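You operate a simulated robot arm through the tools that you are given. There is no shell and no other tool.

You run a simulated robot arm. Do the job below in one go: nothing can be reset, and whatever is moved stays where it is left.

Task
Move the blue hose to outlet four on the pump bench.
Fine: blue valve shut before bench clip seven comes out; clip the hose in before you reopen the valve. Where these are worked on the way, their far stop is far enough and under half their travel is too little: blue valve.
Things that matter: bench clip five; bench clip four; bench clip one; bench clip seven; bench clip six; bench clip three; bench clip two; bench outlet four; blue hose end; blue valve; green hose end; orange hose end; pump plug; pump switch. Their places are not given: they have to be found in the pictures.

The check looks at the end state, three seconds after you hand in, the way a careful person would. Anything else that was tipped, shoved, dropped, spilled or broken makes it a failure.

Robot
A 6-joint arm with a two-finger parallel gripper, fixed in place. Base frame: the origin is on the floor under the middle of its stand, x ahead of it, y to its left, z up. Lengths are in mm, angles in rad, forces in N, time in s.
With the tool pointing down near the work surface it reaches from about 300 to 660 mm from the base axis. Its first joint turns from -2.007 to 2.007 rad. Payload 3.43 kg.
The TCP is the grasp point between the finger pads, 34 mm short of the fingertips. In the tool frame z runs along the fingers and y along their closing line. Largest opening 128 mm; finger width 24, thickness 12; the body of the gripper, 48 by 130 mm, starts 96 mm behind the TCP.
Orientation is that of the tool frame in the base frame, as a unit quaternion [x, y, z, w]. With the fingers straight down and closing along the base's y, the tool's x points along the base's -x, its y along +y and its z along -z.

Tools
- The arm moves only by the tool move_arm. Its argument "moves" is a list that holds one entry, the list of rows, each a list of 7 numbers: the shift along the tool's x, y, z in mm, then the turn, a rotation vector about the tool's x, y, z in rad, then the opening in per cent of the stroke, from 0 (shut) to 100 (fully open). In form: [[[dx, dy, dz, wx, wy, wz, grip], ...]]. A call has 1 to 20 rows; each row shifts and turns the commanded pose from where the row before left it, along the tool's axes as they then stand. A row lasts 0.2 s, in which the tool goes at most 50 mm and 0.15 rad; a call with a longer step from one row to the next is refused whole, and so is a gripper value outside its range. A pose out of reach is approached as far as the arm can. The call stops where the force on the tool passes 50 N (or 10 N more than at its start, if that is more) or the arm is blocked; 0.2 s more then pass. Each finger travels about 153 mm/s and halts on what it meets, pressing with about 23 N; the grip force reading is that of the motor and also rises with nothing between the fingers. The clock runs only during rows and for 0.2 s after the last one: add rows that do not move to give the fingers time. It gives the time, the measured TCP pose, the force on the tool (base axes), the opening and the grip force at its end, in the units of the frame above (readings bear some noise), with the torque about the TCP (base axes, N m) and any sound that the robot's microphone picked up.
- Cameras (640 x 400 px; columns grow to the right, rows downward): "scene" is fixed at [400.4, -650.2, 1401.2]; the picture's right is [0.75, 0.66, 0.00], its down [0.47, -0.53, -0.71] and it looks along [-0.47, 0.53, -0.70] (base axes); focal length 214 px, centre (320, 200). "wrist" rides on the gripper at [76, -11, -160] in the tool frame; the picture's right is [0.15, 0.99, 0.00], its down [-0.88, 0.13, -0.46] and it looks along [-0.45, 0.07, 0.89] (tool axes); focal length 234 px, centre (320, 200).
- grab_frame(camera): a new picture of that camera. No time passes.
- slide_trunk(by): slides the trunk up (or, below 0, down) by that many mm; the arm rides with it, the base frame stays. It gives what a move gives, with no picture.
- pixel_to_xyz(camera, pixels): for up to 12 pixels [column, row] of the newest picture of that camera ("zoom" is the newest enlarged one), the place [x, y, z] in the base frame of the surface seen there, good to about 2 mm. No time passes.
- close_up(camera, box): a new picture of the part [left, top, right, bottom] of that camera's present view, enlarged. No time passes.
- hand_in(): hands the job in; it is judged then, once.

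Leave the gripper open and the arm clear of the work at the hand-in unless told otherwise.

The tools are called as a command line: name --argument value ..., lists and objects as JSON in quotes. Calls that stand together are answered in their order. move_arm: Moves the arm, as the interface text tells. Its arguments: {"type":"object","properties":{"moves":{"type":"array"}},"required":["moves"]} The other tools are called the same way: slide_trunk (by) moves the trunk up or down; grab_frame (camera) takes a picture; pixel_to_xyz (camera, pixels) gives the place of the surface under pixels of a picture; close_up (camera, box) takes an enlarged picture of a part of a camera's view; hand_in () hands the job in.

At the start:

```text
clock: 0.0
position: [309.8, -316.9, 1241.1]
tcp_rot: [0.0, 1.0, -0.001, 0.0]
wrist_force: [-0.8, -0.1, -0.3]
moment: [0.01, 0.01, -0.01]
opening: 128.2
finger_force: 0.0
trunk travel left (down, up): [-925.0, 65.0]
```

scene: 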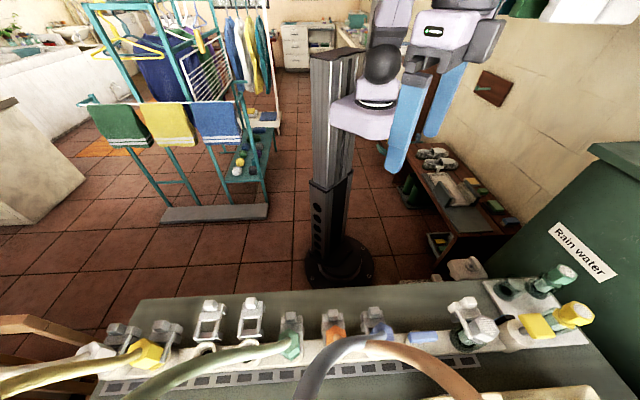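
wrist: 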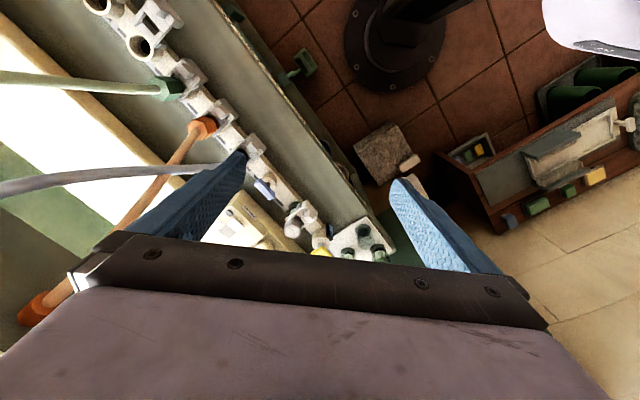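

I see a pump bench in the lower part of the scene picture, with hoses (yellow, green, blue/grey, orange) going to outlets with clips. I'll enlarge parts of the scene to identify the outlets, clips, valve, switch and plug.

close_up --camera "scene" --box '[80, 280, 340, 400]'

close_up --camera "scene" --box '[270, 270, 450, 400]'

close_up --camera "scene" --box '[400, 250, 640, 400]'

close_up --camera "wrist" --box '[60, 0, 300, 150]'

close_up --camera "wrist" --box '[200, 130, 420, 270]'

```text
2.46 times, centred on (210, 340) of scene
```

zoom: 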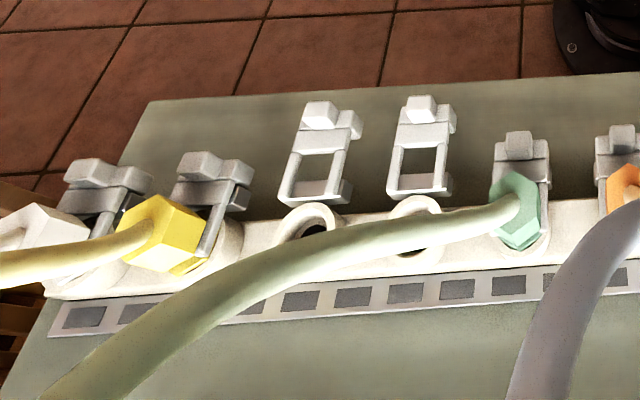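

```text
3.08 times, centred on (360, 335) of scene
```

zoom: 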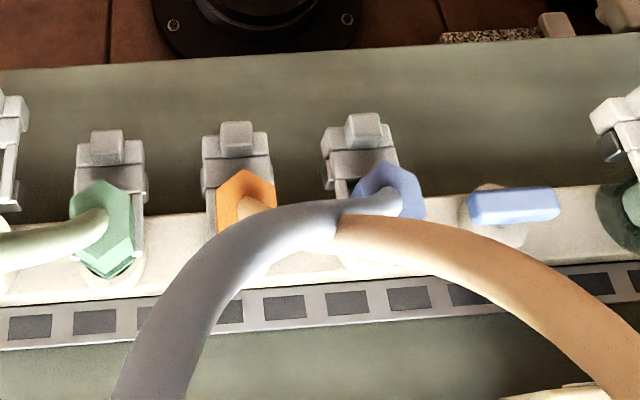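

```text
2.67 times, centred on (520, 325) of scene
```

zoom: 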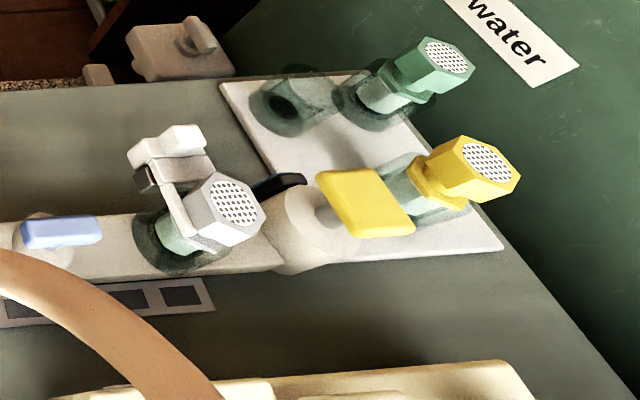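

```text
2.67 times, centred on (180, 75) of wrist
```

zoom: 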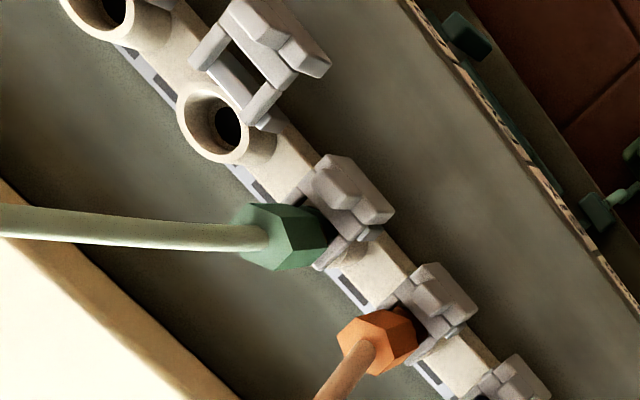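

```text
2.86 times, centred on (310, 200) of wrist
```

zoom: 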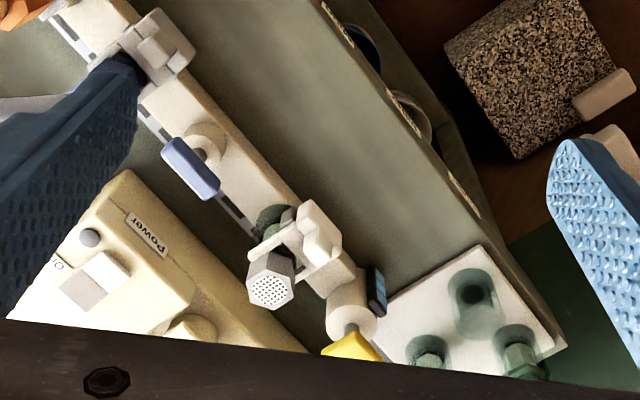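

The row shows, left to right: white cap, yellow hose, two open outlets with raised clips, green, orange, blue, then a blue valve lever and other fittings. Now I'll get 3D places of these from the full scene picture and look at the numbering.

grab_frame --camera "scene"

pixel_to_xyz --camera "scene" --pixels '[[125, 330], [168, 328], [211, 305], [251, 302], [291, 318], [331, 316], [375, 315], [291, 345], [335, 330], [382, 328], [425, 337], [205, 348]]'

pixel_to_xyz --camera "scene" --pixels '[[250, 345], [465, 304], [480, 330], [537, 325], [150, 355], [95, 350], [250, 285], [560, 275], [600, 350], [400, 350], [270, 380], [200, 390]]'

```text
taken
```

scene: 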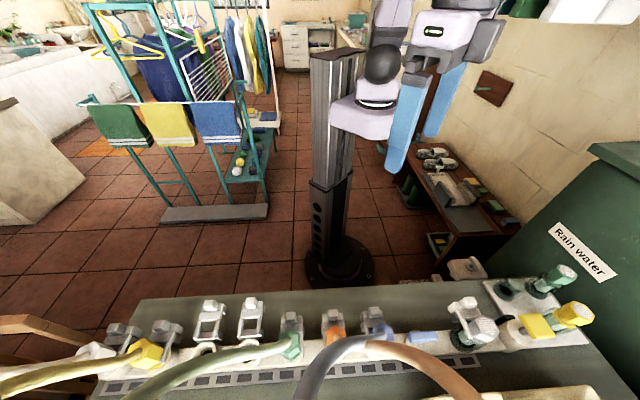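

```text
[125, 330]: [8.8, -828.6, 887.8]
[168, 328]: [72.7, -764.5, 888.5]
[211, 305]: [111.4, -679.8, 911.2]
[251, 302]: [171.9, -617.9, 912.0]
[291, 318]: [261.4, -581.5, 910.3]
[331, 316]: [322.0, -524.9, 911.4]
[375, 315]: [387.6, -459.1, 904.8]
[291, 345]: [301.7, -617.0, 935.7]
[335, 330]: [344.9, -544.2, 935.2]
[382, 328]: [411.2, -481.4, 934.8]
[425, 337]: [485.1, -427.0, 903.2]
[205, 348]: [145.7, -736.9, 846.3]
```

```text
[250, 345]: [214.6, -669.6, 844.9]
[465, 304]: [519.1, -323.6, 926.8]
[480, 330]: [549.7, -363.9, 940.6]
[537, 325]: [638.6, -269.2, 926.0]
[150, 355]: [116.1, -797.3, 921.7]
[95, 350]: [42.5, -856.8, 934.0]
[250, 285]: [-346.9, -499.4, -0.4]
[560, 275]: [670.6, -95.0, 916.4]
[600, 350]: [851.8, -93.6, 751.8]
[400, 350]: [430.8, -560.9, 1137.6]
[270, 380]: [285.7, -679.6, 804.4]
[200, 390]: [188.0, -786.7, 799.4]
```

The bench row runs along about (0.72, 0.69) at z ≈ 850–935, outlets about 88 mm apart; blue sits at the seventh place, outlet four is the open one left of green. I will turn the tool about 0.80 rad about its z so the wrist camera looks outwards across the row, keeping height, then look.

move_arm --moves '[[[0, 0, 0, 0, 0, 0.1333, 100], [0, 0, 0, 0, 0, 0.1333, 100], [0, 0, 0, 0, 0, 0.1333, 100], [0, 0, 0, 0, 0, 0.1333, 100], [0, 0, 0, 0, 0, 0.1333, 100], [0, 0, 0, 0, 0, 0.1333, 100]]]'

grab_frame --camera "wrist"

grab_frame --camera "scene"

```text
clock: 1.4
position: [309.6, -318.9, 1240.6]
tcp_rot: [0.39, 0.921, 0.0, 0.0]
wrist_force: [0.6, -0.6, 0.0]
moment: [0.0, -0.01, 0.03]
opening: 128.0
finger_force: 0.0
trunk travel left (down, up): [-925.0, 65.0]
```

```text
taken
```

wrist: 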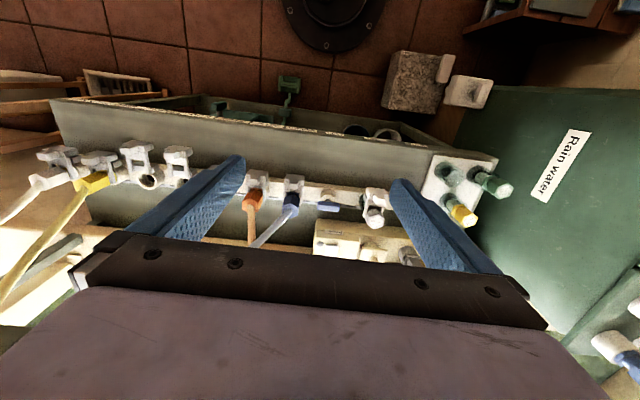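

```text
taken
```

scene: 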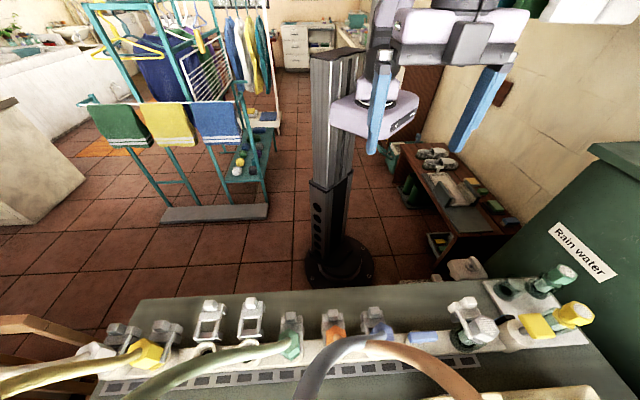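

Now the wrist view has the row horizontal. I'll enlarge the row on the left and in the middle.

close_up --camera "wrist" --box '[30, 130, 210, 240]'

close_up --camera "wrist" --box '[230, 160, 410, 270]'

```text
3.56 times, centred on (120, 185) of wrist
```

zoom: 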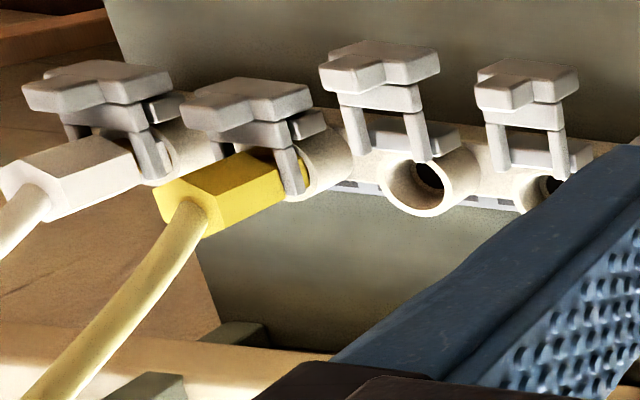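

```text
3.56 times, centred on (320, 215) of wrist
```

zoom: 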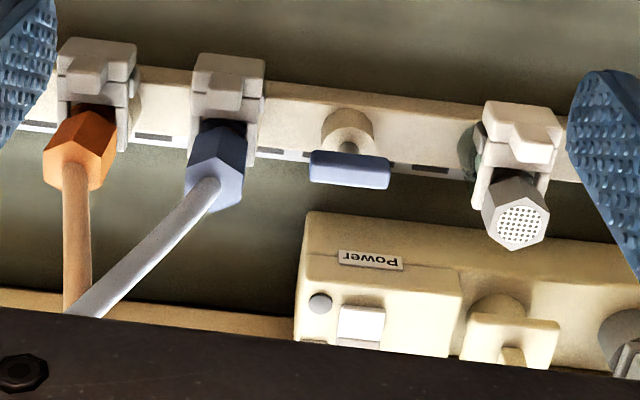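

The closed clips look like forks dropped over the hose ends with a tab on top; the open ones (3 and 4) stand up. The blue lever lies along the row. I'll move the tool about 170 mm outwards and 60 mm down to look at the blue end, clip seven and valve more closely, well above everything.

move_arm --moves '[[[-34, 0, 12, 0, 0, 0, 100], [-34, 0, 12, 0, 0, 0, 100], [-34, 0, 12, 0, 0, 0, 100], [-34, 0, 12, 0, 0, 0, 100], [-34, 0, 12, 0, 0, 0, 100]]]'

grab_frame --camera "wrist"

grab_frame --camera "scene"

```text
clock: 2.6
position: [428.6, -440.2, 1178.9]
tcp_rot: [0.389, 0.921, 0.001, -0.003]
wrist_force: [0.5, -0.3, -0.3]
moment: [0.04, 0.04, -0.03]
opening: 127.9
finger_force: 0.1
trunk travel left (down, up): [-925.0, 65.0]
```

```text
taken
```

wrist: 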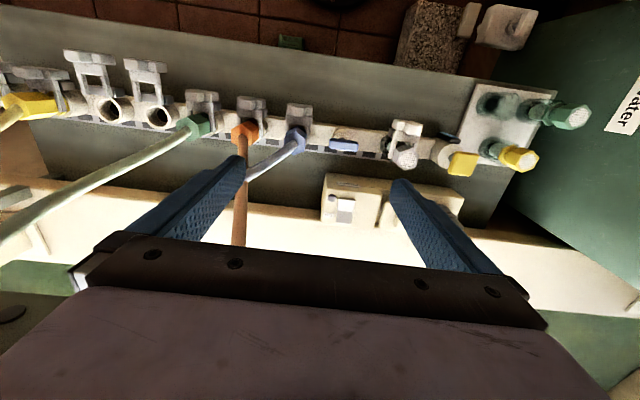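

```text
taken
```

scene: 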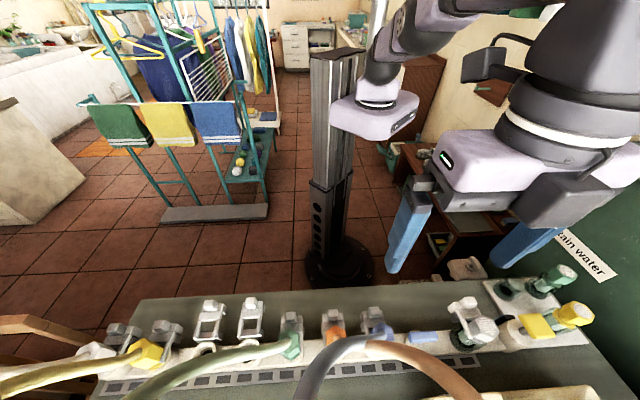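

The row now lies nearly below the tool. I'll enlarge the blue end with clip seven and the valve, and the area around outlet four.

close_up --camera "wrist" --box '[240, 80, 400, 180]'

pixel_to_xyz --camera "zoom" --pixels '[[240, 110], [235, 140], [230, 170], [200, 140], [265, 140], [235, 240], [365, 260], [460, 265], [410, 260], [410, 235], [400, 200], [190, 300]]'

close_up --camera "wrist" --box '[60, 40, 220, 140]'

```text
4.00 times, centred on (320, 130) of wrist
```

zoom: 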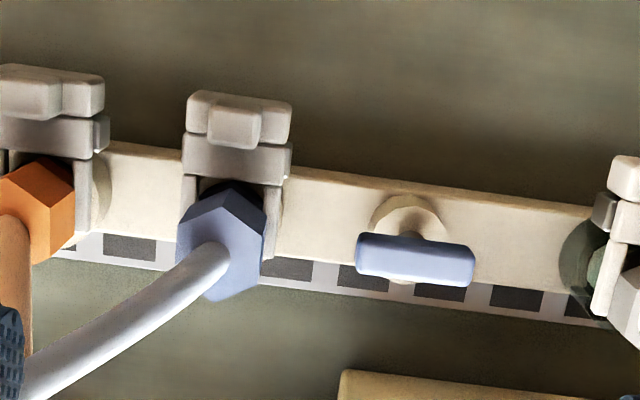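

```text
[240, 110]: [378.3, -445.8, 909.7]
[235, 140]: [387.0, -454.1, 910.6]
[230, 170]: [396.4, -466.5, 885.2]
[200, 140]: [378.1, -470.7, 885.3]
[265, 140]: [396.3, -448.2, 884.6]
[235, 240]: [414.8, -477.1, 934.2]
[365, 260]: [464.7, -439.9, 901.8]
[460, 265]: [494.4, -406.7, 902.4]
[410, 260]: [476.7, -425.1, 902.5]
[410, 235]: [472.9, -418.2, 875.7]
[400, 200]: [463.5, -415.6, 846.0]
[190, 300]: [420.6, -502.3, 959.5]
```

```text
4.00 times, centred on (140, 90) of wrist
```

zoom: 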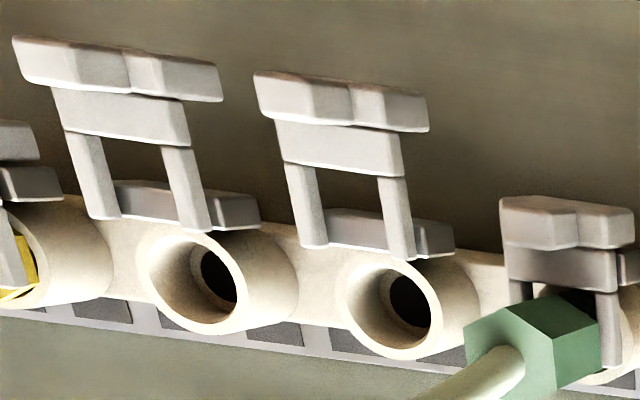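

Open clips 3 and 4 stand above their tubes on two legs. I'll measure the geometry of outlet four, its clip and the green end on this zoom.

pixel_to_xyz --camera "zoom" --pixels '[[344, 300], [437, 318], [393, 264], [400, 354], [405, 300], [300, 100], [385, 110], [340, 150], [303, 190], [395, 215], [365, 228], [435, 238]]'

pixel_to_xyz --camera "zoom" --pixels '[[260, 80], [425, 100], [285, 125], [400, 140], [318, 243], [405, 256], [540, 220], [510, 210], [625, 225], [560, 265], [555, 330], [490, 355]]'

pixel_to_xyz --camera "zoom" --pixels '[[145, 265], [240, 290], [190, 238], [200, 332], [480, 250], [270, 300], [300, 380], [470, 100], [575, 345], [520, 340], [615, 340], [635, 275]]'

```text
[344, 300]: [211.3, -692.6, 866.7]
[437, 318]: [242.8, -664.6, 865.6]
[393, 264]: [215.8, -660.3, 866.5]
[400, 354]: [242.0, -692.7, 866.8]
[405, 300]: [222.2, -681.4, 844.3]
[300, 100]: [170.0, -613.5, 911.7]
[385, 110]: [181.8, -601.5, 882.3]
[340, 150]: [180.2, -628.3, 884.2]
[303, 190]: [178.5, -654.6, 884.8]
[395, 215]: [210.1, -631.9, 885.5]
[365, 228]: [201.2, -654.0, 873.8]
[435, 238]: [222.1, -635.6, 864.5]
```

```text
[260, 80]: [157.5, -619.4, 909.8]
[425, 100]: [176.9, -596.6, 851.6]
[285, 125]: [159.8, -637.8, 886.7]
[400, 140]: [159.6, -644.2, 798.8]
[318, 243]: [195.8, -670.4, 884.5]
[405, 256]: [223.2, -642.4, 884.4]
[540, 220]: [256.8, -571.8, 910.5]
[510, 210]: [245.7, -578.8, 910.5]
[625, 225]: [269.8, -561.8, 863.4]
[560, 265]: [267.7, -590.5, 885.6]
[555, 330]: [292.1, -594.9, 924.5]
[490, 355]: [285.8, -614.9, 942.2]
```

```text
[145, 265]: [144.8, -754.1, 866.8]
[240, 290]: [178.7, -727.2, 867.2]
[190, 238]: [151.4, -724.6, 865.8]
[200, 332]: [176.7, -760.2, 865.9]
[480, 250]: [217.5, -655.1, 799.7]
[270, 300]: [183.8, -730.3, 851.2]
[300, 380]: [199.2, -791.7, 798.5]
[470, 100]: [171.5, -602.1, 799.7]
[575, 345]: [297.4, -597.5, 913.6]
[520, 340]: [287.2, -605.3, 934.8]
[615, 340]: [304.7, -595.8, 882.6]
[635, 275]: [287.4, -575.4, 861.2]
```

All rim points of outlet four lie at z ≈ 866.5, so the tube is upright with centre near (228, -677), and the clips slide horizontally. Now I need the run of the hoses; I'll query points along blue, orange and green in the scene picture.

pixel_to_xyz --camera "scene" --pixels '[[375, 338], [360, 343], [345, 350], [330, 362], [320, 375], [312, 390], [308, 398], [372, 347], [400, 350], [430, 362], [450, 380], [465, 396]]'

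pixel_to_xyz --camera "scene" --pixels '[[285, 344], [265, 348], [245, 353], [225, 358], [205, 364], [185, 372], [165, 382], [145, 393], [130, 362], [100, 366], [60, 377], [20, 388]]'

close_up --camera "scene" --box '[280, 300, 420, 400]'

```text
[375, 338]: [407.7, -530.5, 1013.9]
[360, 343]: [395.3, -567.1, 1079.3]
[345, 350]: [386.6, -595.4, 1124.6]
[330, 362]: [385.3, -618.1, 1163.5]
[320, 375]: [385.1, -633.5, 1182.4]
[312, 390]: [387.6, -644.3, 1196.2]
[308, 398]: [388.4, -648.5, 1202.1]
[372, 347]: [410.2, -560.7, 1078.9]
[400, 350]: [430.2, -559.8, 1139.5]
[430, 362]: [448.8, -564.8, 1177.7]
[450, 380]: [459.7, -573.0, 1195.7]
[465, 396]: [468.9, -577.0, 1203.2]
```

```text
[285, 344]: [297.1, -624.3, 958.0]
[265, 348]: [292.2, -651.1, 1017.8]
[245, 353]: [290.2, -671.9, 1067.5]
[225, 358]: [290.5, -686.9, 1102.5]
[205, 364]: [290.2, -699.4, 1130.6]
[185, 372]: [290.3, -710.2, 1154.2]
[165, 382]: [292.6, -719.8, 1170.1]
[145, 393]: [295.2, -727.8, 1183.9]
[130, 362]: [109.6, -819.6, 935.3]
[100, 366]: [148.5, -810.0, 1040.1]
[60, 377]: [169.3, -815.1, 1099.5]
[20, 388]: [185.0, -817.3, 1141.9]
```

```text
4.00 times, centred on (350, 350) of scene
```

zoom: 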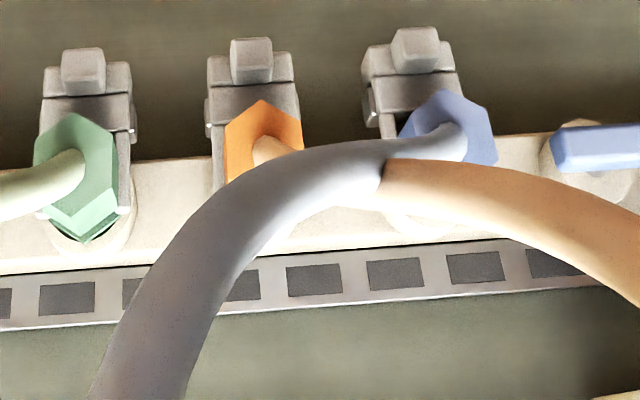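

Hoses rise outwards from the hex ends to z ≈ 1200 and none lie on the robot's side of the row. Blue passes outside/above orange. I'll go down over the valve (about z 1030) for a closer look at the lever and clip seven.

move_arm --moves '[[[-2.6, 11.7, 37, 0, 0, 0, 100], [-2.6, 11.7, 37, 0, 0, 0, 100], [-2.6, 11.7, 37, 0, 0, 0, 100], [-2.6, 11.7, 37, 0, 0, 0, 100]]]'

grab_frame --camera "wrist"

grab_frame --camera "scene"

```text
clock: 3.6
position: [468.1, -416.7, 1033.3]
tcp_rot: [0.39, 0.921, -0.001, 0.0]
wrist_force: [0.1, 0.0, 0.6]
moment: [-0.01, 0.02, 0.02]
opening: 128.0
finger_force: 0.1
trunk travel left (down, up): [-925.0, 65.0]
```

```text
taken
```

wrist: 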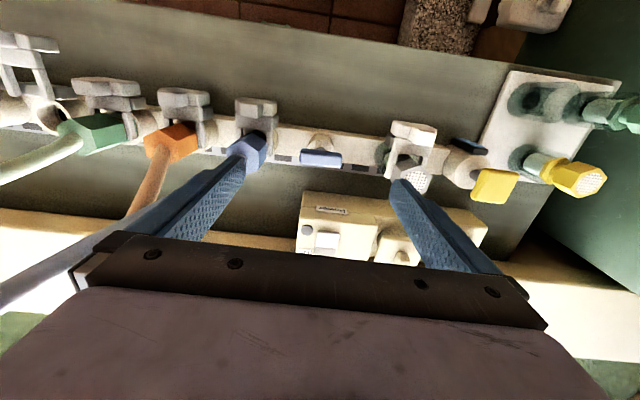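

```text
taken
```

scene: 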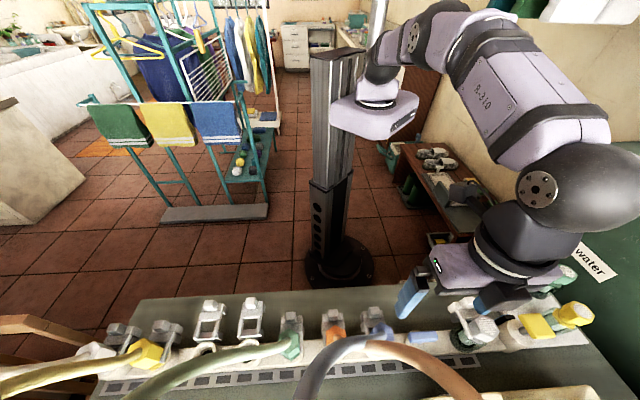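

The fully open left finger hangs near the blue hose, so I won't go lower like this. I'll enlarge the valve and clip seven first.

close_up --camera "wrist" --box '[220, 80, 400, 190]'

pixel_to_xyz --camera "zoom" --pixels '[[290, 265], [355, 270], [420, 278], [355, 255], [355, 290], [365, 215], [350, 195], [400, 225], [310, 215], [285, 285], [425, 295], [350, 240]]'

pixel_to_xyz --camera "zoom" --pixels '[[60, 85], [130, 75], [195, 85], [125, 105], [95, 95], [155, 100], [120, 140], [70, 135], [180, 140], [80, 170], [190, 170], [140, 200]]'

```text
3.56 times, centred on (310, 135) of wrist
```

zoom: 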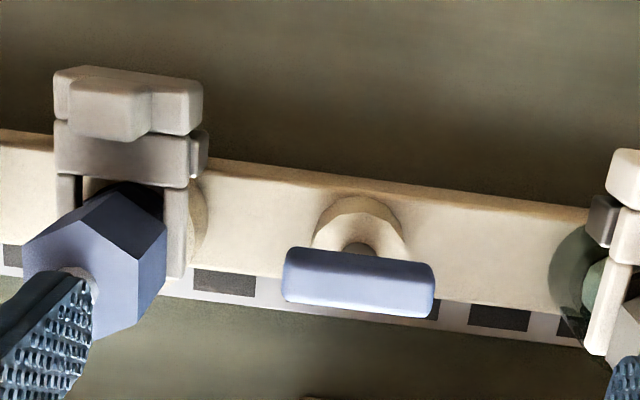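

```text
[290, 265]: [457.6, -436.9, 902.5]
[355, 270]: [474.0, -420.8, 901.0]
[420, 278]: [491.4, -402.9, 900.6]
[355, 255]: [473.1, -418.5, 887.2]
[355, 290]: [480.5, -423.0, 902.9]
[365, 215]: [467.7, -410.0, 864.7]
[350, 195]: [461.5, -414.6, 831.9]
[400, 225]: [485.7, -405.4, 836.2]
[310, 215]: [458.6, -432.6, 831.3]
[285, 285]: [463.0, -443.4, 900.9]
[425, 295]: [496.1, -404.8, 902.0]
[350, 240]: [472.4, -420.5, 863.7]
```

```text
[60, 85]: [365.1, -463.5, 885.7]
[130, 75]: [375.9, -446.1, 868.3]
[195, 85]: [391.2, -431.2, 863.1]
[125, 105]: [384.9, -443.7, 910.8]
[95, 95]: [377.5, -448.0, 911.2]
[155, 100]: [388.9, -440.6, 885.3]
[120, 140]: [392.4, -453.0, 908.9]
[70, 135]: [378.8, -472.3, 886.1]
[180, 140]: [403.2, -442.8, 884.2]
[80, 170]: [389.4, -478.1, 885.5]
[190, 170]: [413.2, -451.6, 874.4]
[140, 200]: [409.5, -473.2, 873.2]
```

I'll zoom in tighter on clip seven's knob and on the lever to get their edges.

close_up --camera "wrist" --box '[230, 92, 286, 127]'

pixel_to_xyz --camera "zoom" --pixels '[[120, 100], [250, 110], [200, 90], [130, 190], [230, 200], [190, 215], [180, 150], [100, 150], [300, 150], [60, 130], [340, 100], [180, 300]]'

close_up --camera "wrist" --box '[290, 130, 354, 170]'

pixel_to_xyz --camera "zoom" --pixels '[[120, 190], [300, 215], [480, 240], [300, 240], [300, 265], [300, 280], [110, 250], [500, 270], [310, 185], [310, 140], [330, 100], [480, 290]]'

```text
11.43 times, centred on (258, 110) of wrist
```

zoom: 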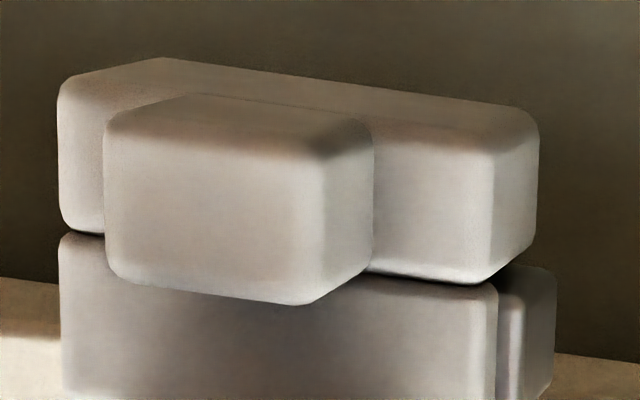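

```text
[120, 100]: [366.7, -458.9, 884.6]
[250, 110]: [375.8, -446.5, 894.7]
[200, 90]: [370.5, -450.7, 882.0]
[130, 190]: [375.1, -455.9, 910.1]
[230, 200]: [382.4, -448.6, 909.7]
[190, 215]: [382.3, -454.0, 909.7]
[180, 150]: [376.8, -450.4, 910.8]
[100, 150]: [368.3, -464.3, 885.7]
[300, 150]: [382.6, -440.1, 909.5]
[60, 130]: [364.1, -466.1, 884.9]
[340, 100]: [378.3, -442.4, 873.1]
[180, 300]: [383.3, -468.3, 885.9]
```

```text
10.00 times, centred on (322, 150) of wrist
```

zoom: 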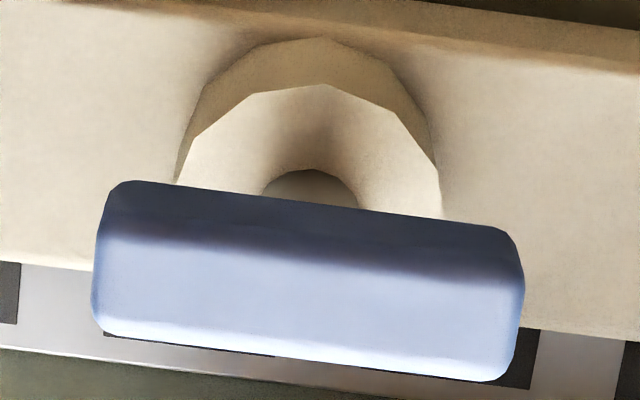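

```text
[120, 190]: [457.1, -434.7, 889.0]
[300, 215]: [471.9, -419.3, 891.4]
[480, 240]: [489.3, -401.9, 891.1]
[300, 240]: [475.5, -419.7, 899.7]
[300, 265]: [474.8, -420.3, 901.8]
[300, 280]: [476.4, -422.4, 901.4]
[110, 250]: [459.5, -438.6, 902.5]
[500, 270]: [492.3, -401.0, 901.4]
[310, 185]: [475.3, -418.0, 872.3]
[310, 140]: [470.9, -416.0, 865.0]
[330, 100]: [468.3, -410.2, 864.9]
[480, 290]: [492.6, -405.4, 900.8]
```

Valve axis works out near (480, -423.5), lever 54 × 14 mm, z 887–902, lying along the row. Let me check the arm's shoulder height in the scene picture and the far-side valve/pump box before descending.

pixel_to_xyz --camera "scene" --pixels '[[375, 115], [377, 100], [378, 75], [400, 45], [450, 25], [500, 100], [540, 190], [510, 240], [340, 60], [470, 265]]'

close_up --camera "wrist" --box '[370, 100, 610, 250]'

```text
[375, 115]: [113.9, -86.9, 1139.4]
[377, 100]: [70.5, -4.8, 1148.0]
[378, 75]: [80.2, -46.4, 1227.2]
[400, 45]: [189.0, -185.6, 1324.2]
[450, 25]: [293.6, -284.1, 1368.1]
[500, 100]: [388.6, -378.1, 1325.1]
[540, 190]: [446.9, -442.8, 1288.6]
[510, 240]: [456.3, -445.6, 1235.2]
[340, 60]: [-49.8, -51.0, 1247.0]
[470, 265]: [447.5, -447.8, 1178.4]
```

```text
2.67 times, centred on (490, 175) of wrist
```

zoom: 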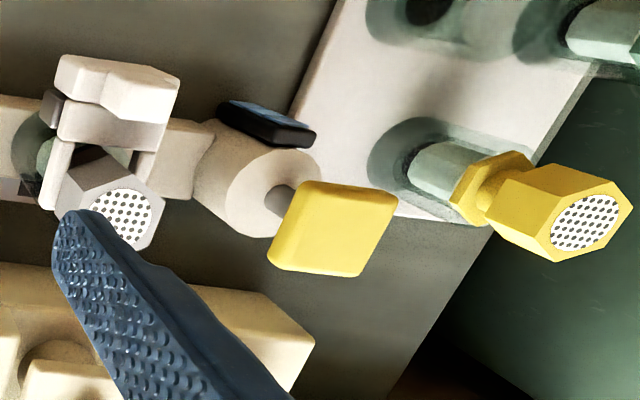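

The shoulder is near z ≈ 1230, so the valve is in reach. I'll centre over the valve axis, close the fingers to about 45 mm, and turn the tool by -1.571 rad about its z so the fingers close across the lever (still at z 1033).

move_arm --moves '[[[-13.2, 3.8, 0, 0, 0, 0, 35], [0, 0, 0, 0, 0, 0, 35], [0, 0, 0, 0, 0, -0.1309, 35], [0, 0, 0, 0, 0, -0.1309, 35], [0, 0, 0, 0, 0, -0.1309, 35], [0, 0, 0, 0, 0, -0.1309, 35], [0, 0, 0, 0, 0, -0.1309, 35], [0, 0, 0, 0, 0, -0.1309, 35], [0, 0, 0, 0, 0, -0.1309, 35], [0, 0, 0, 0, 0, -0.1309, 35], [0, 0, 0, 0, 0, -0.1309, 35], [0, 0, 0, 0, 0, -0.1309, 35], [0, 0, 0, 0, 0, -0.1309, 35], [0, 0, 0, 0, 0, -0.1309, 35], [0, 0, 0, 0, 0, 0, 35]]]'

grab_frame --camera "wrist"

grab_frame --camera "scene"

```text
clock: 6.8
position: [479.2, -420.8, 1034.4]
tcp_rot: [-0.377, 0.926, 0.0, 0.0]
wrist_force: [0.4, 0.6, 0.0]
moment: [0.01, -0.03, -0.05]
opening: 44.8
finger_force: 0.0
trunk travel left (down, up): [-925.0, 65.0]
```

```text
taken
```

wrist: 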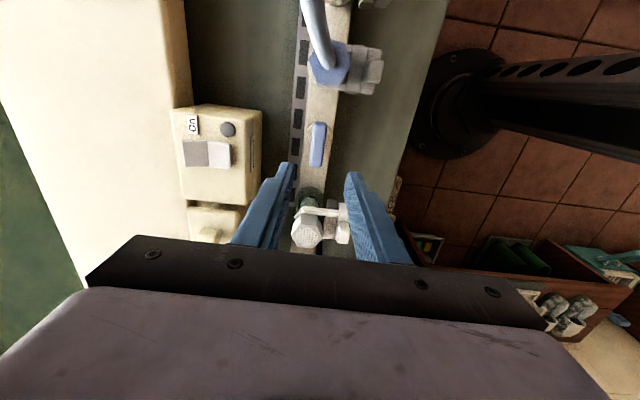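

```text
taken
```

scene: 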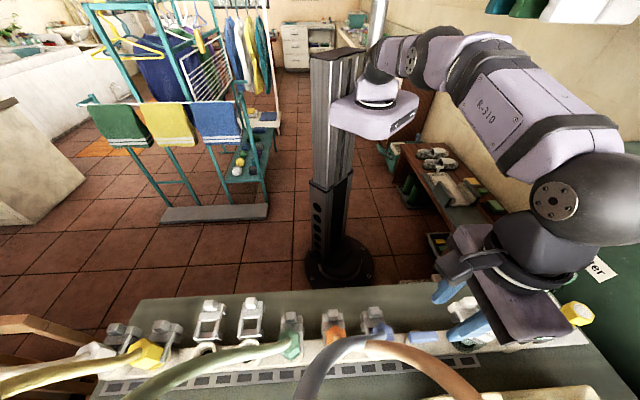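

The lever sits at about (318, 145), between the fingers. I'll enlarge it and measure the edges from this side.

close_up --camera "wrist" --box '[278, 110, 358, 160]'

pixel_to_xyz --camera "zoom" --pixels '[[270, 260], [370, 260], [320, 260], [325, 110], [310, 400], [285, 150], [375, 150], [320, 200], [320, 320], [250, 320], [355, 320], [400, 250]]'

```text
8.00 times, centred on (318, 135) of wrist
```

zoom: 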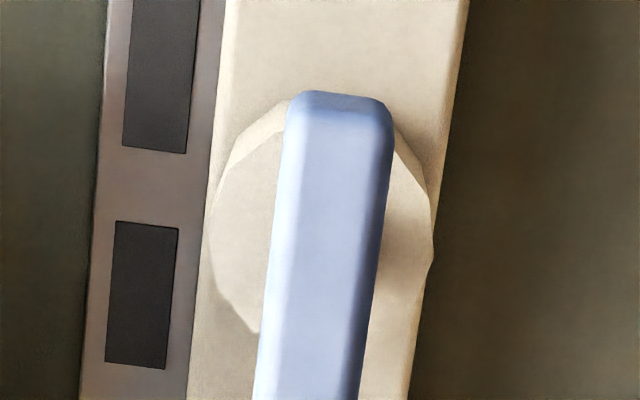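

```text
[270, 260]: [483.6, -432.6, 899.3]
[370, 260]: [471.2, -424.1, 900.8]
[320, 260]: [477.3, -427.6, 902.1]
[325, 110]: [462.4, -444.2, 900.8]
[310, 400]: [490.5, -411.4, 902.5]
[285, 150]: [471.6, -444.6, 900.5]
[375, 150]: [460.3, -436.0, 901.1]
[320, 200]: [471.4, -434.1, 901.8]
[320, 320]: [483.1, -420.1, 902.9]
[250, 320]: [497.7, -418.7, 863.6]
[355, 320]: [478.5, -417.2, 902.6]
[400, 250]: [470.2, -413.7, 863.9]
```

Lever centre is at about (481, -425), so I shift 4 mm outwards and descend 130 mm to z ≈ 904 with fingers at 45 mm, tips staying above the valve bonnet (z 865).

move_arm --moves '[[[1.7, -4.2, 20, 0, 0, 0, 35], [0, 0, 30, 0, 0, 0, 35], [0, 0, 30, 0, 0, 0, 35], [0, 0, 25, 0, 0, 0, 35], [0, 0, 15, 0, 0, 0, 35], [0, 0, 10, 0, 0, 0, 35], [0, 0, 0, 0, 0, 0, 35]]]'

grab_frame --camera "wrist"

grab_frame --camera "scene"

```text
clock: 8.4
position: [480.4, -424.6, 903.0]
tcp_rot: [-0.376, 0.927, 0.001, -0.001]
wrist_force: [0.4, 1.0, -0.6]
moment: [0.03, -0.02, -0.03]
opening: 44.9
finger_force: 0.1
trunk travel left (down, up): [-925.0, 65.0]
```

```text
taken
```

wrist: 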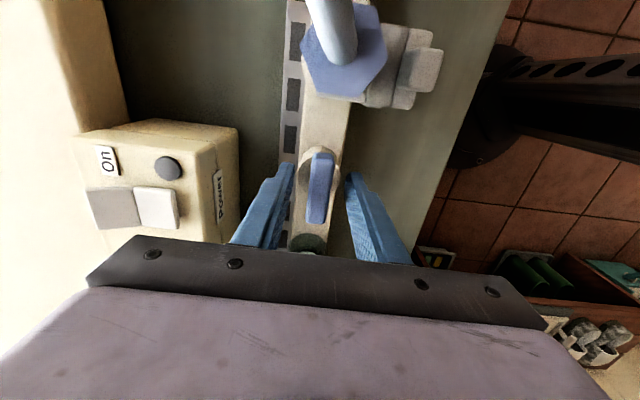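

```text
taken
```

scene: 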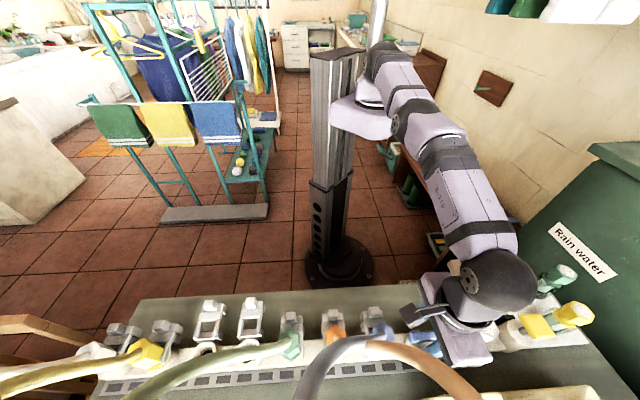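

The lever lies between the fingers at (320, 187). I close on it.

move_arm --moves '[[[0, 0, 0, 0, 0, 0, 20], [0, 0, 0, 0, 0, 0, 10], [0, 0, 0, 0, 0, 0, 5], [0, 0, 0, 0, 0, 0, 5]]]'

```text
clock: 9.4
position: [479.5, -425.7, 903.5]
tcp_rot: [-0.376, 0.926, 0.001, 0.0]
wrist_force: [1.8, -3.2, -0.9]
moment: [-0.14, 0.11, 0.04]
opening: 16.7
finger_force: 45.8
trunk travel left (down, up): [-925.0, 65.0]
```

The lever is gripped (16.7 mm). I try a small clockwise turn (seen from above) of 0.2 rad and watch the torque.

move_arm --moves '[[[0, 0, 0, 0, 0, 0.05, 5], [0, 0, 0, 0, 0, 0.05, 5], [0, 0, 0, 0, 0, 0.05, 5], [0, 0, 0, 0, 0, 0.05, 5]]]'

grab_frame --camera "wrist"

```text
clock: 10.4
position: [480.7, -425.1, 903.0]
tcp_rot: [-0.281, 0.96, -0.001, 0.0]
wrist_force: [-1.0, -5.9, 0.6]
moment: [-0.07, -0.11, -0.03]
opening: 16.5
finger_force: 45.2
trunk travel left (down, up): [-925.0, 65.0]
```

```text
taken
```

wrist: 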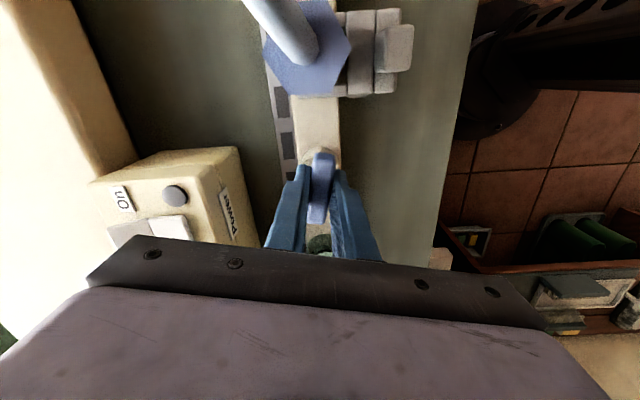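

The lever turned freely with the fingers (torque only -0.03 N m), so clockwise is the way. I continue 1.2 rad.

move_arm --moves '[[[0, 0, 0, 0, 0, 0.1, 5], [0, 0, 0, 0, 0, 0.1, 5], [0, 0, 0, 0, 0, 0.1, 5], [0, 0, 0, 0, 0, 0.1, 5], [0, 0, 0, 0, 0, 0.1, 5], [0, 0, 0, 0, 0, 0.1, 5], [0, 0, 0, 0, 0, 0.1, 5], [0, 0, 0, 0, 0, 0.1, 5], [0, 0, 0, 0, 0, 0.1, 5], [0, 0, 0, 0, 0, 0.1, 5], [0, 0, 0, 0, 0, 0.1, 5], [0, 0, 0, 0, 0, 0.1, 5]]]'

grab_frame --camera "wrist"

```text
clock: 13.0
position: [479.0, -423.8, 902.1]
tcp_rot: [0.31, 0.951, 0.0, -0.001]
wrist_force: [-5.9, 1.2, -8.5]
moment: [0.01, 0.2, 0.02]
opening: 17.1
finger_force: 45.2
trunk travel left (down, up): [-925.0, 65.0]
```

```text
taken
```

wrist: 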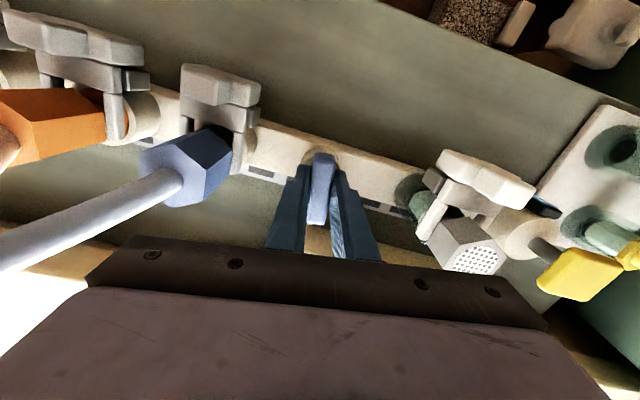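

1.4 rad turned so far and the lever nearly perpendicular. I carry on in small steps to feel for the stop.

move_arm --moves '[[[0, 0, 0, 0, 0, 0.05, 5], [0, 0, 0, 0, 0, 0.05, 5], [0, 0, 0, 0, 0, 0.05, 5], [0, 0, 0, 0, 0, 0.04, 5]]]'

```text
clock: 14.0
position: [480.4, -423.1, 903.9]
tcp_rot: [0.397, 0.918, 0.001, -0.001]
wrist_force: [-7.3, 1.5, -8.8]
moment: [0.29, 0.22, 1.31]
opening: 17.5
finger_force: 45.2
trunk travel left (down, up): [-925.0, 65.0]
```

Torque rose to 1.3 N m at about 91° of turn: the far stop, so the blue valve is shut. I ease back a hair, open the fingers and rise 130 mm.

move_arm --moves '[[[0, 0, 0, 0, 0, -0.02, 5], [0, 0, 0, 0, 0, 0, 20], [0, 0, 0, 0, 0, 0, 35], [0, 0, 0, 0, 0, 0, 35], [0, 0, -20, 0, 0, 0, 35], [0, 0, -35, 0, 0, 0, 35], [0, 0, -40, 0, 0, 0, 35], [0, 0, -35, 0, 0, 0, 35]]]'

grab_frame --camera "wrist"

grab_frame --camera "scene"

```text
clock: 15.8
position: [482.2, -425.1, 1034.9]
tcp_rot: [0.389, 0.921, 0.0, -0.001]
wrist_force: [0.3, 0.3, -0.7]
moment: [-0.02, 0.01, -0.01]
opening: 44.8
finger_force: 0.0
trunk travel left (down, up): [-925.0, 65.0]
```

```text
taken
```

wrist: 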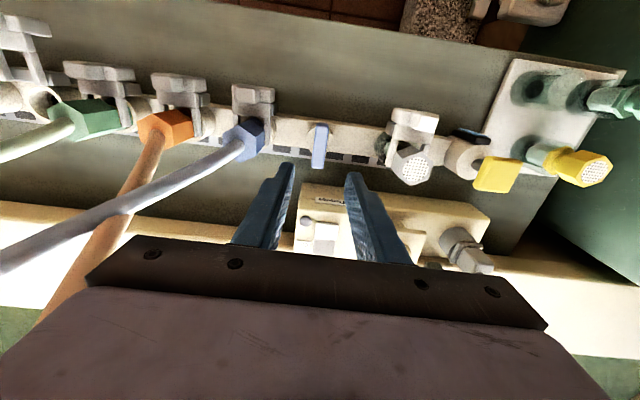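

```text
taken
```

scene: 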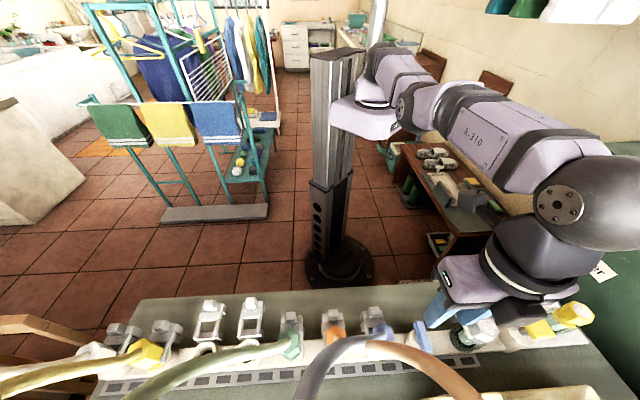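

The lever is now across the row: shut. Next, clip seven: I move over its knob (about (382, -452)) at the same height and look.

move_arm --moves '[[[16.6, -30.1, 0, 0, 0, 0, 45], [16.6, -30.1, 0, 0, 0, 0, 45], [16.6, -30.1, 0, 0, 0, 0, 45], [0, 0, 0, 0, 0, 0, 45]]]'

grab_frame --camera "wrist"

close_up --camera "wrist" --box '[265, 115, 377, 185]'

```text
clock: 16.8
position: [409.8, -485.3, 1038.7]
tcp_rot: [0.39, 0.921, 0.001, -0.002]
wrist_force: [0.2, 0.0, 0.3]
moment: [0.02, 0.0, 0.01]
opening: 57.8
finger_force: 0.1
out of reach, approached as far as the arm can: row 1, 2, 3
trunk travel left (down, up): [-925.0, 65.0]
```

```text
taken
```

wrist: 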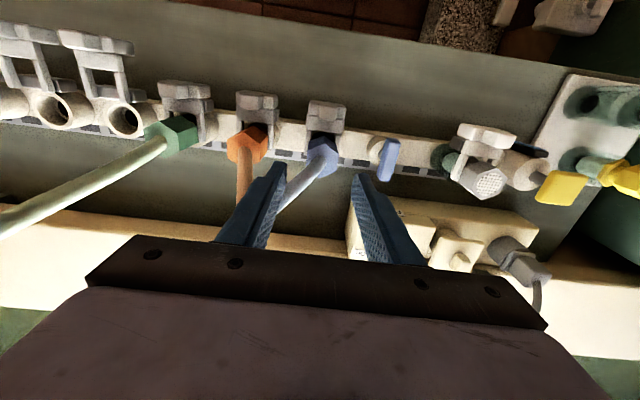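

```text
5.71 times, centred on (321, 150) of wrist
```

zoom: 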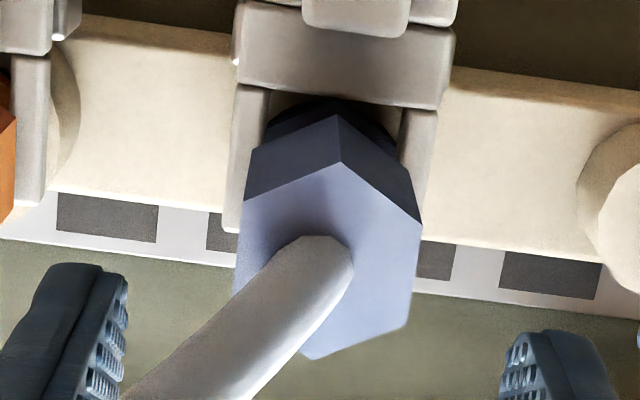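

The arm reported that pose as out of reach; it stopped at (409.8, -485.3), over the blue hex instead of the knob. No contact force. I'll raise 40 mm first and try moving towards the robot in small steps to see what limits it.

move_arm --moves '[[[0, 0, -20, 0, 0, 0, 45], [0, 0, -20, 0, 0, 0, 45], [10, 0, 0, 0, 0, 0, 45], [10, 0, 0, 0, 0, 0, 45]]]'

grab_frame --camera "scene"

```text
clock: 17.8
position: [405.0, -484.0, 1078.8]
tcp_rot: [0.389, 0.921, 0.001, -0.001]
wrist_force: [0.2, -0.2, 1.1]
moment: [0.0, -0.02, 0.01]
opening: 57.8
finger_force: 0.1
out of reach, approached as far as the arm can: row 3, 4
trunk travel left (down, up): [-925.0, 65.0]
```

```text
taken
```

scene: 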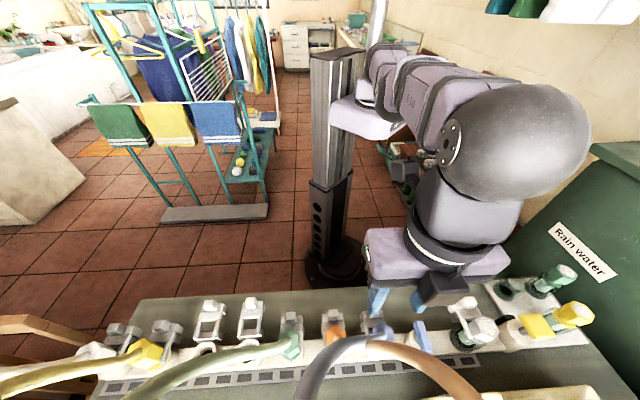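

Same limit: with the trunk this high the arm cannot come in closer at low height. At z ≈ 1241 it could reach R = 443, so I will raise the tool and then use the trunk to go down. First raise 160 mm.

move_arm --moves '[[[0, 0, -40, 0, 0, 0, 45], [0, 0, -40, 0, 0, 0, 45], [0, 0, -40, 0, 0, 0, 45], [0, 0, -40, 0, 0, 0, 45]]]'

```text
clock: 18.8
position: [388.0, -456.4, 1216.0]
tcp_rot: [0.389, 0.921, 0.0, 0.0]
wrist_force: [-0.2, -0.7, 0.0]
moment: [-0.01, -0.01, -0.02]
opening: 57.6
finger_force: 0.1
out of reach, approached as far as the arm can: row 1, 2, 3, 4
trunk travel left (down, up): [-925.0, 65.0]
```

The arm is now at (388, -456, 1216), above the knob's column. I lower the trunk by 150 mm so the arm works at a comfortable height relative to its shoulder.

slide_trunk --by -150

grab_frame --camera "scene"

```text
clock: 20.6
position: [386.6, -456.0, 1066.2]
tcp_rot: [0.389, 0.921, 0.0, 0.0]
wrist_force: [-0.4, -0.5, 0.0]
moment: [0.02, -0.02, 0.03]
opening: 57.5
finger_force: 0.1
trunk travel left (down, up): [-775.0, 215.0]
```

```text
taken
```

scene: 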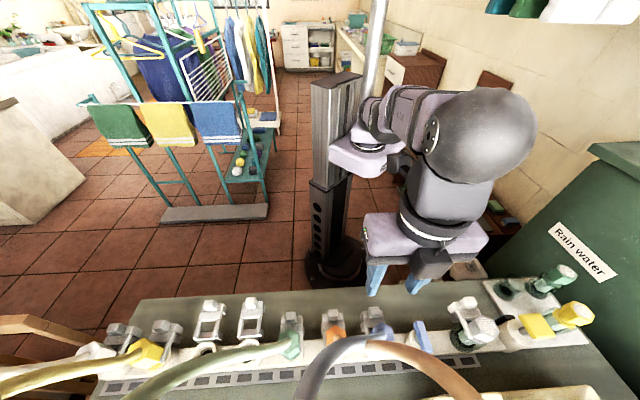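

I'll check the arm's link positions in the picture to understand the limit.

pixel_to_xyz --camera "scene" --pixels '[[370, 150], [370, 105], [385, 100], [415, 100], [435, 130], [480, 120], [520, 130], [470, 160], [450, 190], [430, 225], [420, 235], [430, 262]]'

```text
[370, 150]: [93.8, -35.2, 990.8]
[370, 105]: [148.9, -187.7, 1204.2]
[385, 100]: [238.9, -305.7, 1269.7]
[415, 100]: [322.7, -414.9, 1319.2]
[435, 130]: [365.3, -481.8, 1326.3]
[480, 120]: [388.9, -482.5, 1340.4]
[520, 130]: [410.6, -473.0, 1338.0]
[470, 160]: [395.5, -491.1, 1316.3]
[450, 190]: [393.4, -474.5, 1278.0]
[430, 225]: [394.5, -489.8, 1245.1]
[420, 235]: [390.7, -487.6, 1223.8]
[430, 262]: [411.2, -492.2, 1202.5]
```

The arm is almost straight here: it seems to have passed through its straight-elbow position while at the valve and now sits on the wrong elbow side at a joint stop. I'll stretch it straight upwards (clear of all hoses) and come back down, to let the elbow bend the proper way.

move_arm --moves '[[[0, 0, -45, 0, 0, 0, 45], [0, 0, -45, 0, 0, 0, 45], [0, 0, -45, 0, 0, 0, 45], [0, 0, 0, 0, 0, 0, 45], [0, 0, 45, 0, 0, 0, 45], [0, 0, 45, 0, 0, 0, 45], [0, 0, 45, 0, 0, 0, 45]]]'

```text
clock: 22.1
position: [370.4, -431.4, 996.2]
tcp_rot: [0.389, 0.921, -0.001, 0.002]
wrist_force: [0.1, 0.2, 0.0]
moment: [0.03, 0.0, -0.02]
opening: 57.4
finger_force: 0.1
out of reach, approached as far as the arm can: row 1, 2, 3
trunk travel left (down, up): [-775.0, 215.0]
```

That worked: the last rows are no longer flagged, TCP is at (370.4, -431.4, 996.2) with the elbow bent properly. Now look at clip seven from here.

grab_frame --camera "wrist"

close_up --camera "wrist" --box '[270, 110, 382, 180]'

```text
taken
```

wrist: 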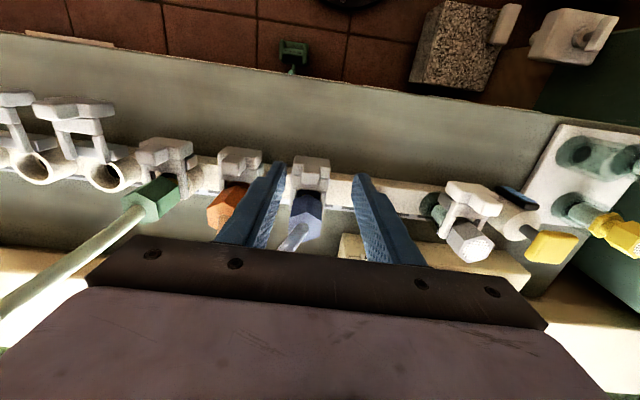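

```text
5.71 times, centred on (326, 145) of wrist
```

zoom: 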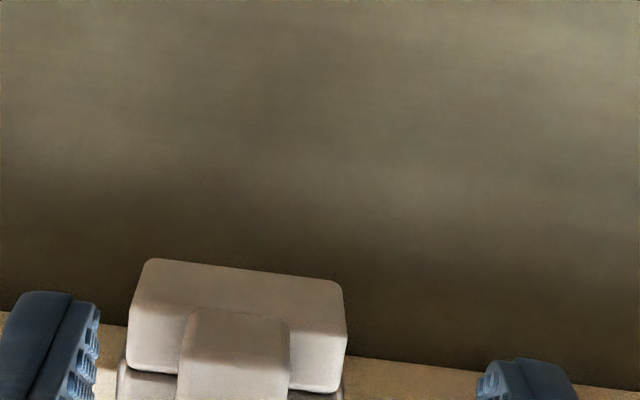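

close_up --camera "wrist" --box '[270, 145, 366, 205]'

pixel_to_xyz --camera "zoom" --pixels '[[215, 140], [315, 150], [260, 130], [220, 200], [305, 210], [260, 175], [190, 130], [350, 150], [160, 110], [370, 130], [260, 90], [265, 215]]'

```text
6.67 times, centred on (318, 175) of wrist
```

zoom: 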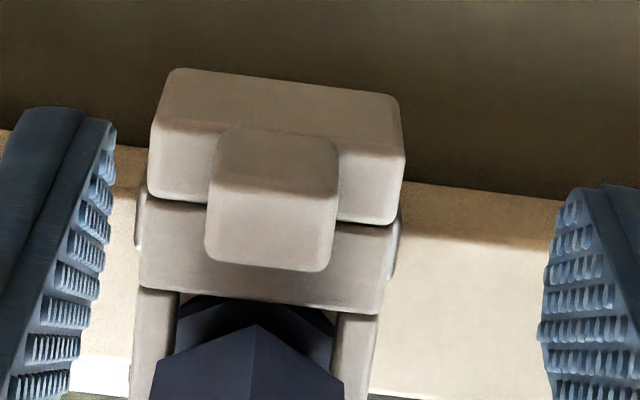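

```text
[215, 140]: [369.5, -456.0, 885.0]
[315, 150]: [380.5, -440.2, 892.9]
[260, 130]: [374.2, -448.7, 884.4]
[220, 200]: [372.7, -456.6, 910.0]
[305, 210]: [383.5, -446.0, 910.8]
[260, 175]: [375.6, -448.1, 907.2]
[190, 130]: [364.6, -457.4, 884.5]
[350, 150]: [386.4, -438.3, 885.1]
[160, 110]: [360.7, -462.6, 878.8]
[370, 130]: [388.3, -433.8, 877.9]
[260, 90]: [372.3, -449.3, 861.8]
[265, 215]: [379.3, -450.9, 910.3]
```

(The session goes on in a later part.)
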